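You operate a simulated robot arm through the tools that you are given. There is no shell and no other tool. Be economical: measure what you need, move in short steps, check, and stop when the job is done.

Carry out the task below with a simulated robot arm. There is one attempt and no reset: what you move stays moved.

TASK
Put one of the angle brackets from the steel bench on top of the black plastic box.
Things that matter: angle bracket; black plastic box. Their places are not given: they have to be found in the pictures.

It is judged by the outcome, as a careful person would: the job done as asked, and still so three seconds after it is handed in. It fails if anything else is knocked over, pushed out of place, dropped, spilled or broken.

THE ROBOT
A 7-joint arm with a two-finger parallel gripper, fixed in place. Base frame: the origin is at the foot of the arm, x ahead of it, y to its left, z up; the work surface is at about z = 0. Lengths are in m, angles in rad, forces in N, time in s.
With the tool pointing down near the work surface it reaches from about 0.22 to 0.58 m from the base axis. Its first joint turns from -1.152 to 1.152 rad. Payload 2.5 kg.
Tool frame: the origin (TCP) lies between the finger pads and is the grasp point; the fingertips stand 0.023 m ahead of it; z points along the fingers, y is the line along which they close. The gripper opens to 0.094 m. The fingers are 0.038 m wide and 0.01 m thick; the gripper's body (0.054 by 0.096 m) begins 0.039 m behind the TCP.
Orientation is that of the tool frame in the base frame, as a unit quaternion [w, x, y, z]. With the fingers straight down and closing along the base's y, the tool's x points along the base's -x, its y along +y and its z along -z.

THE INTERFACE
- The arm moves only by the tool step_arm. Its argument "series" is text: rows parted by semicolons, each of 5 numbers parted by spaces: the finger opening in mm, from 0 to 94, then the shift along the tool's x, y, z in units of 150 mm (1.0 is 150 mm), then the turn about the tool's z in units of 120 degrees (1.0 is 120 degrees). In form: hand tx ty tz twist; .... A call has 1 to 10 rows; each row is the pose to reach, as a shift and turn from the pose commanded when the call began, along the tool's axes at that moment. A call with a number of a shift or a turn outside -1 to 1 is refused whole. A row lasts 0.2 s, in which the tool goes at most 0.05 m and 0.15 rad; a call with a longer step from one row to the next is refused whole, and so is a gripper value outside its range. A pose out of reach is approached as far as the arm can. The call stops where the force on the tool passes 40 N (or 10 N more than at its start, if that is more) or the arm is blocked; 0.2 s more then pass. The fingers move at their own pace (about 0.108 m/s each) and stop on an object; they squeeze with about 40 N. The grip force told is the motor's: it shows also when the fingers shut on nothing. Time passes only in rows, and 0.2 s behind the last, so rows that repeat a pose let the fingers close. It gives the time, the measured TCP pose, the force on the tool (base axes), the opening and the grip force at its end, in the units of the frame above (readings bear some noise).
- Cameras (640 x 400 px; columns grow to the right, rows downward): "scene" is fixed at [0.1191, -0.4065, 0.5448]; the picture's right is [0.83, -0.56, 0.00], its down [-0.31, -0.47, -0.83] and it looks along [0.46, 0.69, -0.56] (base axes); focal length 308 px, centre (320, 200). "wrist" rides on the gripper at [-0.039, 0, -0.044] in the tool frame; the picture's right is [0.00, -1.00, 0.00], its down [0.97, 0.00, -0.24] and it looks along [0.24, 0.00, 0.97] (tool axes); focal length 218 px, centre (320, 200).
- grab_frame(camera): a new picture of that camera. No time passes.
- point_at(camera, pixels): for up to 12 pixels [column, row] of the newest picture of that camera ("zoom" is the newest enlarged one), the place [x, y, z] in the base frame of the surface seen there, good to about 0.003 m. No time passes.
- inspect(camera, box): a new picture of the part [left, top, right, bottom] of that camera's present view, enlarged. No time passes.
- sign_off(): hands the job in; it is judged then, once.

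Work in short steps. Measure before you move; look again where a grasp or a placing could have gone wrong, and mend it. You have 60 turns and 16 pictures in all, the two below and enlarged ones among them. Open the gripper and draw the arm clear of the work before you hand the job in, unless the task says otherwise; then end with one line.

The tools are called after ">>>" as name(argument=value, ...) on one line, values as JSON. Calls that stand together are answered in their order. step_arm: Moves the arm, as the interface text tells. Its arguments: {"type":"object","properties":{"series":{"type":"string"}},"required":["series"]} The other tools are called the same way: grab_frame (camera) takes a picture; point_at (camera, pixels) gives the place of the surface under pixels of a picture; inspect (camera, box) takes an enlarged picture of a part of a camera's view; sign_off () hands the job in.

At the start:

```text
time: 0.0
eef_pos: [0.3196, 0.2495, 0.316]
tool_rot: [0.0, 0.0, 1.0, 0.0]
wrist_force: [-0.7, 1.0, 1.3]
grip_width: 0.094
grasp_force: 0.1
```

scene: 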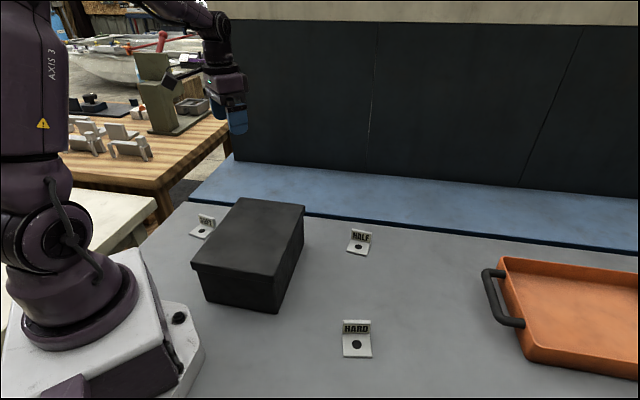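
wrist: 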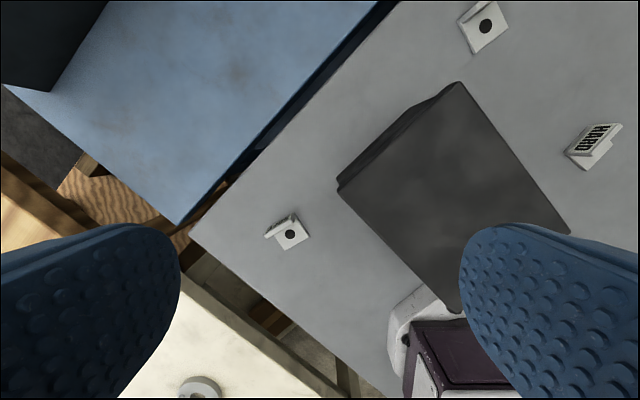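

Three brackets show: near (203,226), (359,242) and (356,338). The box is around (250,250). I'll measure them.

>>> inspect(camera="scene", box=[310, 210, 410, 370])

>>> point_at(camera="scene", pixels=[[239, 199], [303, 208], [192, 264], [273, 277], [250, 240], [343, 357], [370, 357], [343, 322], [369, 322], [357, 345], [348, 251], [359, 247]])

```text
2.50 times, centred on (360, 290) of scene
```

zoom: 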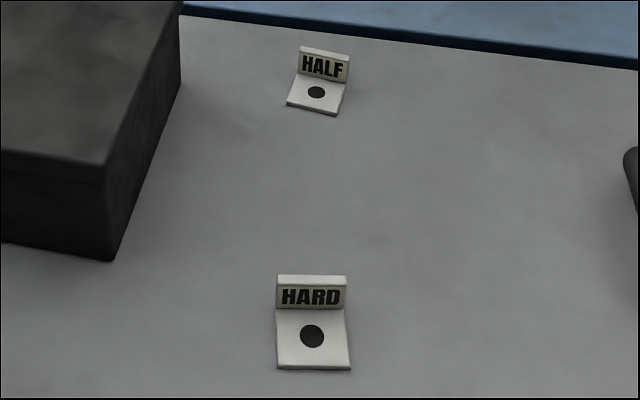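

```text
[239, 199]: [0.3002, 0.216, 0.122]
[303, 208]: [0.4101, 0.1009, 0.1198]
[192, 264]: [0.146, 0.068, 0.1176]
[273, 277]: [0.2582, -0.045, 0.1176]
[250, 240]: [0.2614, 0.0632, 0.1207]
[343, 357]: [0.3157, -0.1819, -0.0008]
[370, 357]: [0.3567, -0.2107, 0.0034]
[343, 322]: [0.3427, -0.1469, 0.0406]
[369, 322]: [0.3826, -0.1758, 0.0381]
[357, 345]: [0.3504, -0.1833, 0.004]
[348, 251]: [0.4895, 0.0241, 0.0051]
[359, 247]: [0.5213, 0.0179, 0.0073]
```

Now measuring the HARD and HALF brackets more finely in the zoom.

>>> point_at(camera="zoom", pixels=[[281, 278], [343, 278], [281, 287], [343, 287], [281, 304], [342, 306], [281, 315], [341, 316], [280, 366], [347, 366], [302, 51], [346, 58]])

>>> point_at(camera="scene", pixels=[[196, 232], [205, 220], [359, 235], [366, 243], [351, 243]])

```text
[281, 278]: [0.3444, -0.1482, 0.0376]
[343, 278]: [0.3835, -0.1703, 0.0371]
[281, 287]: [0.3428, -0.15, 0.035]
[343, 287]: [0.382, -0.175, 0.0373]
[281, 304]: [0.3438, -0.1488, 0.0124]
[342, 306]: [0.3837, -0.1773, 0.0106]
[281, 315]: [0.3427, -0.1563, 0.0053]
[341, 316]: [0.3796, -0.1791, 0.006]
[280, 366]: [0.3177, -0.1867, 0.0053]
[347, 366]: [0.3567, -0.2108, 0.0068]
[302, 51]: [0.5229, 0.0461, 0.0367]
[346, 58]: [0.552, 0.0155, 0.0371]
```

```text
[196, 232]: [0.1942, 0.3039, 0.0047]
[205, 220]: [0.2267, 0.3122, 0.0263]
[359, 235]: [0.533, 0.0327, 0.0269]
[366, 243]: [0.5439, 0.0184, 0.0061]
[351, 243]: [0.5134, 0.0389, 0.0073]
```

HARD's upright flange has its centre near (0.3645,-0.160) and its top at z 0.037, with its normal at about 56° in the base frame. It is the easiest one to reach. I'll travel at height in stages.

>>> step_arm(series="94 0 -0.25 0 0; 94 0 -0.5 0 0; 94 0 -0.75 0 0; 94 0 -1 0 0")

>>> step_arm(series="94 0 -0.25 0 0; 94 0 -0.5 0 0; 94 0 -0.75 0 0; 94 0 -1 0 0")

>>> step_arm(series="94 -0.06 -0.15 0 0.0565; 94 -0.12 -0.3 0 0.113; 94 -0.18 -0.45 0 0.17; 94 -0.24 -0.6 0 0.226; 94 -0.299 -0.73 0 0.2825; 94 -0.299 -0.73 0 0.2825")

```text
time: 1.0
eef_pos: [0.3189, 0.1001, 0.3173]
tool_rot: [0.0, 0.0, 1.0, 0.0]
wrist_force: [-0.5, 0.5, -0.4]
grip_width: 0.0941
grasp_force: 0.1
```

```text
time: 2.0
eef_pos: [0.3167, -0.0514, 0.3171]
tool_rot: [0.0, 0.0, 1.0, 0.0]
wrist_force: [-0.5, -0.2, -0.4]
grip_width: 0.0939
grasp_force: 0.0
```

```text
time: 3.4
eef_pos: [0.3644, -0.1604, 0.3166]
tool_rot: [-0.001, 0.292, 0.956, 0.0]
wrist_force: [0.3, -1.6, -0.3]
grip_width: 0.0939
grasp_force: 0.0
```

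The orientation is as wanted: tool y is (0.56,0.83). I'll check with the wrist camera.

>>> grab_frame(camera="wrist")

```text
12 pictures are left
```

wrist: 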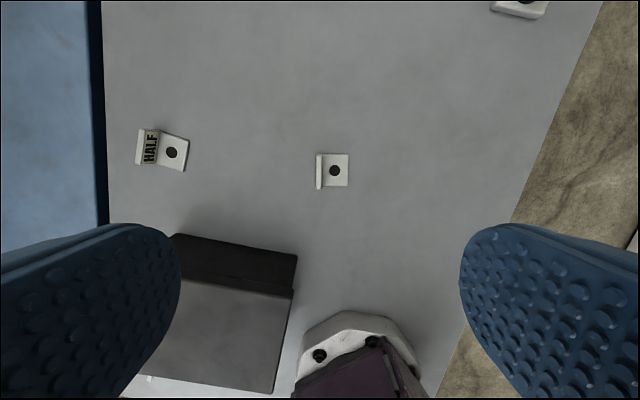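

The flange is edge-on at (319,171) and well aligned. I'll measure its top.

>>> point_at(camera="wrist", pixels=[[319, 157], [319, 171], [319, 186], [317, 171], [321, 171], [345, 171], [346, 156], [346, 184]])

```text
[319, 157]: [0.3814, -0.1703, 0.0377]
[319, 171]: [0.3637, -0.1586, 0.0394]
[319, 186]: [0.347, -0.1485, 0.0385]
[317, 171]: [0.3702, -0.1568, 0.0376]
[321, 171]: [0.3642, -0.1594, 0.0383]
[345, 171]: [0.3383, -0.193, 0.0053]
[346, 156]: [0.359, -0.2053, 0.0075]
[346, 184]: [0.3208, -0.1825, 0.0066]
```

Alignment is confirmed. I'll descend to TCP z≈0.036, with the tips at 0.013, above the base plate.

>>> step_arm(series="94 0 0 0.25 0; 94 0 0 0.5 0; 94 0 0 0.75 0; 94 0 0 1 0")

>>> step_arm(series="60 0 0 0.2 0; 60 0 0 0.4 0; 60 0 0 0.6 0; 60 0 0 0.75 0; 60 0 0 0.8667 0; 60 0 0 0.8667 0")

>>> inspect(camera="scene", box=[280, 240, 440, 340])

```text
time: 4.4
eef_pos: [0.363, -0.1585, 0.1654]
tool_rot: [0.001, 0.291, 0.957, 0.0]
wrist_force: [0.3, 0.6, 0.4]
grip_width: 0.0941
grasp_force: 0.1
```

```text
time: 5.8
eef_pos: [0.3643, -0.1564, 0.0355]
tool_rot: [0.0, 0.291, 0.957, 0.0]
wrist_force: [1.4, -0.2, 0.3]
grip_width: 0.0599
grasp_force: 0.3
```

```text
4.00 times, centred on (360, 290) of scene
```

zoom: 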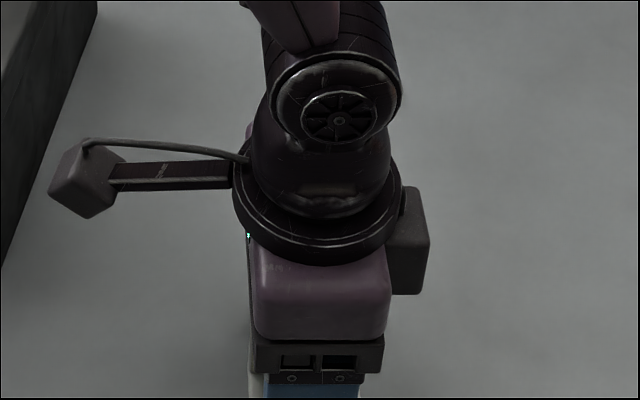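

No contact so far. Now I'll close on the flange.

>>> step_arm(series="30 0 -0.01 0 0; 10 0 -0.01 0 0; 0 0 -0.01 0 0; 0 0 -0.01 0 0; 0 0 -0.01 0 0")

>>> grab_frame(camera="wrist")

```text
time: 7.0
eef_pos: [0.3625, -0.1594, 0.0367]
tool_rot: [0.0, 0.292, 0.956, 0.0]
wrist_force: [0.5, 0.0, 0.2]
grip_width: 0.0078
grasp_force: 39.7
```

```text
10 pictures are left
```

wrist: 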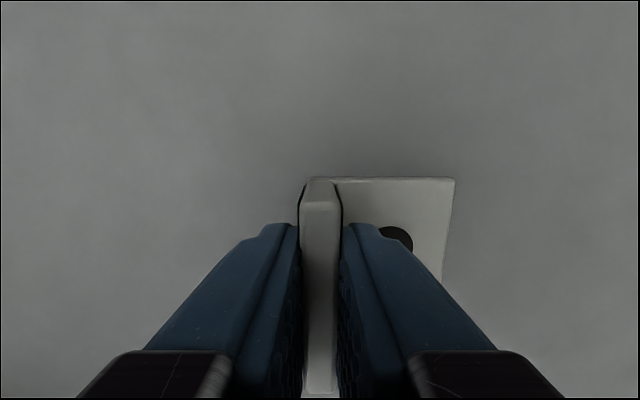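

The grip is firm at 7.8 mm. I'll lift straight up.

>>> step_arm(series="0 0 0 -0.1 0; 0 0 0 -0.3 0; 0 0 0 -0.5 0; 0 0 0 -0.75 0; 0 0 0 -1 0")

>>> step_arm(series="0 0 0 -0.2 0; 0 0 0 -0.4 0; 0 0 0 -0.4 0")

>>> grab_frame(camera="wrist")

```text
time: 8.2
eef_pos: [0.3631, -0.1594, 0.1849]
tool_rot: [-0.001, 0.291, 0.957, 0.0]
wrist_force: [-0.4, 0.0, -0.5]
grip_width: 0.0083
grasp_force: 40.1
```

```text
time: 9.0
eef_pos: [0.3647, -0.1597, 0.2454]
tool_rot: [0.0, 0.292, 0.957, 0.0]
wrist_force: [-0.2, 0.2, -0.1]
grip_width: 0.008
grasp_force: 40.4
```

```text
9 pictures are left
```

wrist: 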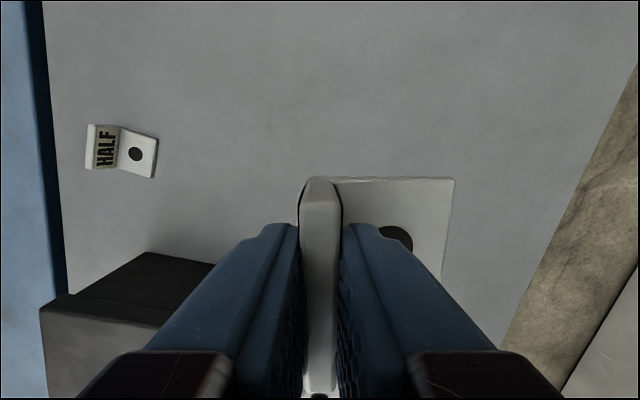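

The bracket is held squarely. I'll carry it to above the box centre at TCP (0.29,0.10), with the bracket bottom at about 0.21, clear of the box top at 0.12.

>>> step_arm(series="0 0.17 0.145 0 0; 0 0.34 0.29 0 0; 0 0.51 0.435 0 0; 0 0.683 0.582 0 0")

>>> step_arm(series="0 0.17 0.145 0 0; 0 0.34 0.29 0 0; 0 0.51 0.435 0 0; 0 0.683 0.582 0 0; 0 0.683 0.582 0 0")

>>> grab_frame(camera="scene")

```text
time: 10.0
eef_pos: [0.3273, -0.0304, 0.2412]
tool_rot: [0.0, 0.291, 0.957, 0.001]
wrist_force: [0.9, 0.2, -0.7]
grip_width: 0.0083
grasp_force: 40.4
```

```text
time: 11.2
eef_pos: [0.2882, 0.0967, 0.2458]
tool_rot: [0.0, 0.291, 0.957, 0.0]
wrist_force: [-0.9, 0.8, 0.0]
grip_width: 0.0082
grasp_force: 40.4
```

```text
8 pictures are left
```

scene: 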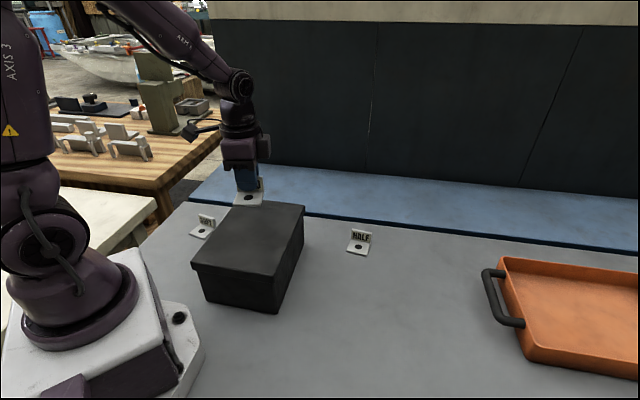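

Positioned over the box, which hasn't moved. I'll lower to just above contact, then creep.

>>> step_arm(series="0 0 0 0.2 0; 0 0 0 0.4 0; 0 0 0 0.53 0; 0 0 0 0.56 0; 0 0 0 0.56 0")

>>> step_arm(series="0 0 0 0.01 0; 0 0 0 0.02 0; 0 0 0 0.03 0; 0 0 0 0.03 0")

>>> inspect(camera="scene", box=[180, 170, 340, 270])

```text
time: 12.4
eef_pos: [0.2899, 0.098, 0.1603]
tool_rot: [0.0, 0.291, 0.957, 0.0]
wrist_force: [-0.6, 0.2, -0.7]
grip_width: 0.0081
grasp_force: 40.1
```

```text
time: 13.4
eef_pos: [0.2892, 0.0988, 0.158]
tool_rot: [0.0, 0.291, 0.957, 0.0]
wrist_force: [0.5, -0.5, -1.2]
grip_width: 0.0081
grasp_force: 40.6
```

```text
4.00 times, centred on (260, 220) of scene
```

zoom: 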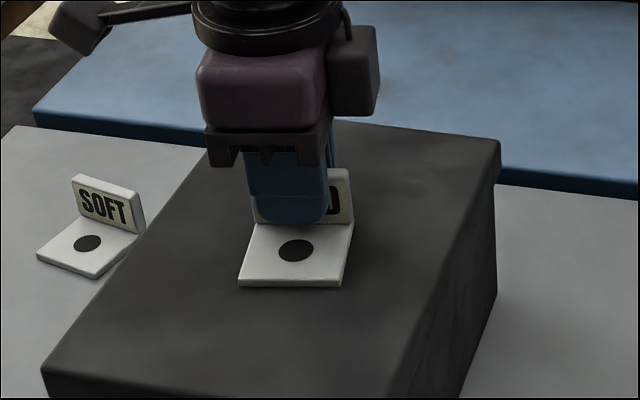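

No clear contact force yet, so I'll creep down a few more mm in small steps, watching the force.

>>> step_arm(series="0 0 0 0.007 0; 0 0 0 0.014 0; 0 0 0 0.014 0")

```text
time: 14.2
eef_pos: [0.2907, 0.0992, 0.1572]
tool_rot: [0.0, 0.29, 0.957, 0.001]
wrist_force: [-7.1, -2.8, 21.2]
grip_width: 0.0083
grasp_force: 40.7
```

Contact reads 21 N. I'll ease up by 1 mm to relieve it, then open moderately.

>>> step_arm(series="0 0 0 -0.006 0; 0 0 0 -0.006 0; 20 0 0 -0.006 0; 40 0 0 -0.006 0; 40 0 0 -0.006 0")

>>> step_arm(series="40 0 0 -0.1 0; 40 0 0 -0.3 0; 40 0 0 -0.6 0; 40 0 0 -0.9 0; 40 0 0 -0.9 0")

>>> grab_frame(camera="scene")

>>> grab_frame(camera="wrist")

```text
time: 15.4
eef_pos: [0.2902, 0.0998, 0.1561]
tool_rot: [0.001, 0.292, 0.956, 0.0]
wrist_force: [0.2, -0.1, -0.1]
grip_width: 0.04
grasp_force: 0.0
```

```text
time: 16.6
eef_pos: [0.2901, 0.0974, 0.2897]
tool_rot: [0.0, 0.292, 0.957, -0.001]
wrist_force: [-0.1, 0.1, -0.4]
grip_width: 0.0401
grasp_force: 0.1
```

```text
6 pictures are left
```

scene: 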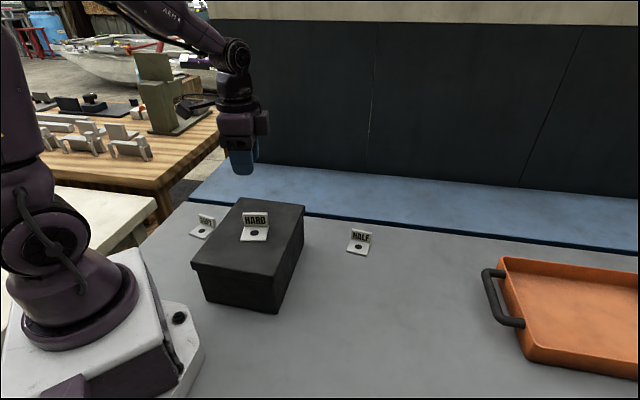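

```text
5 pictures are left
```

wrist: 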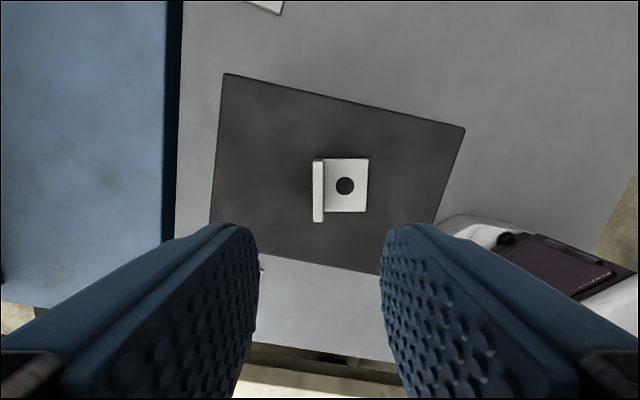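

The bracket sits flat in the middle of the box lid at (254,228), and nothing else has moved. I'll open fully and draw clear.

>>> step_arm(series="94 0.1 0.1 -0.1 0; 94 0.25 0.25 -0.2 0; 94 0.4 0.4 -0.3 0; 94 0.55 0.55 -0.3 0; 94 0.55 0.55 -0.3 0")

>>> grab_frame(camera="scene")

```text
time: 17.8
eef_pos: [0.2686, 0.2142, 0.3352]
tool_rot: [0.0, 0.292, 0.956, 0.0]
wrist_force: [0.7, 0.1, 0.1]
grip_width: 0.0939
grasp_force: 0.0
```

```text
4 pictures are left
```

scene: 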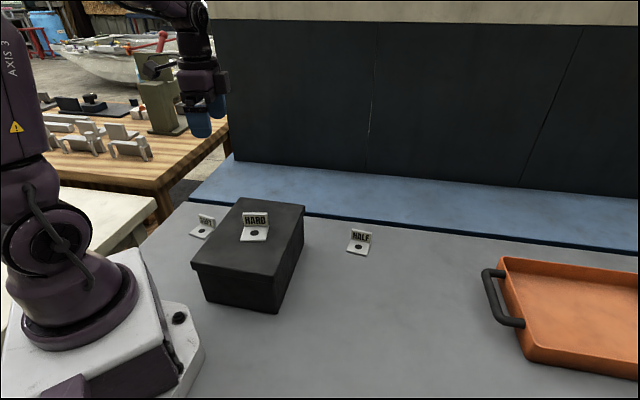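

The bracket is stable on the box and the arm is clear, so I'm handing in.

>>> sign_off()

```text
The job is handed in.
```

The angle bracket labelled HARD is resting flat near the middle of the black plastic box's lid, nothing else was moved, and the arm is open and clear of the work.
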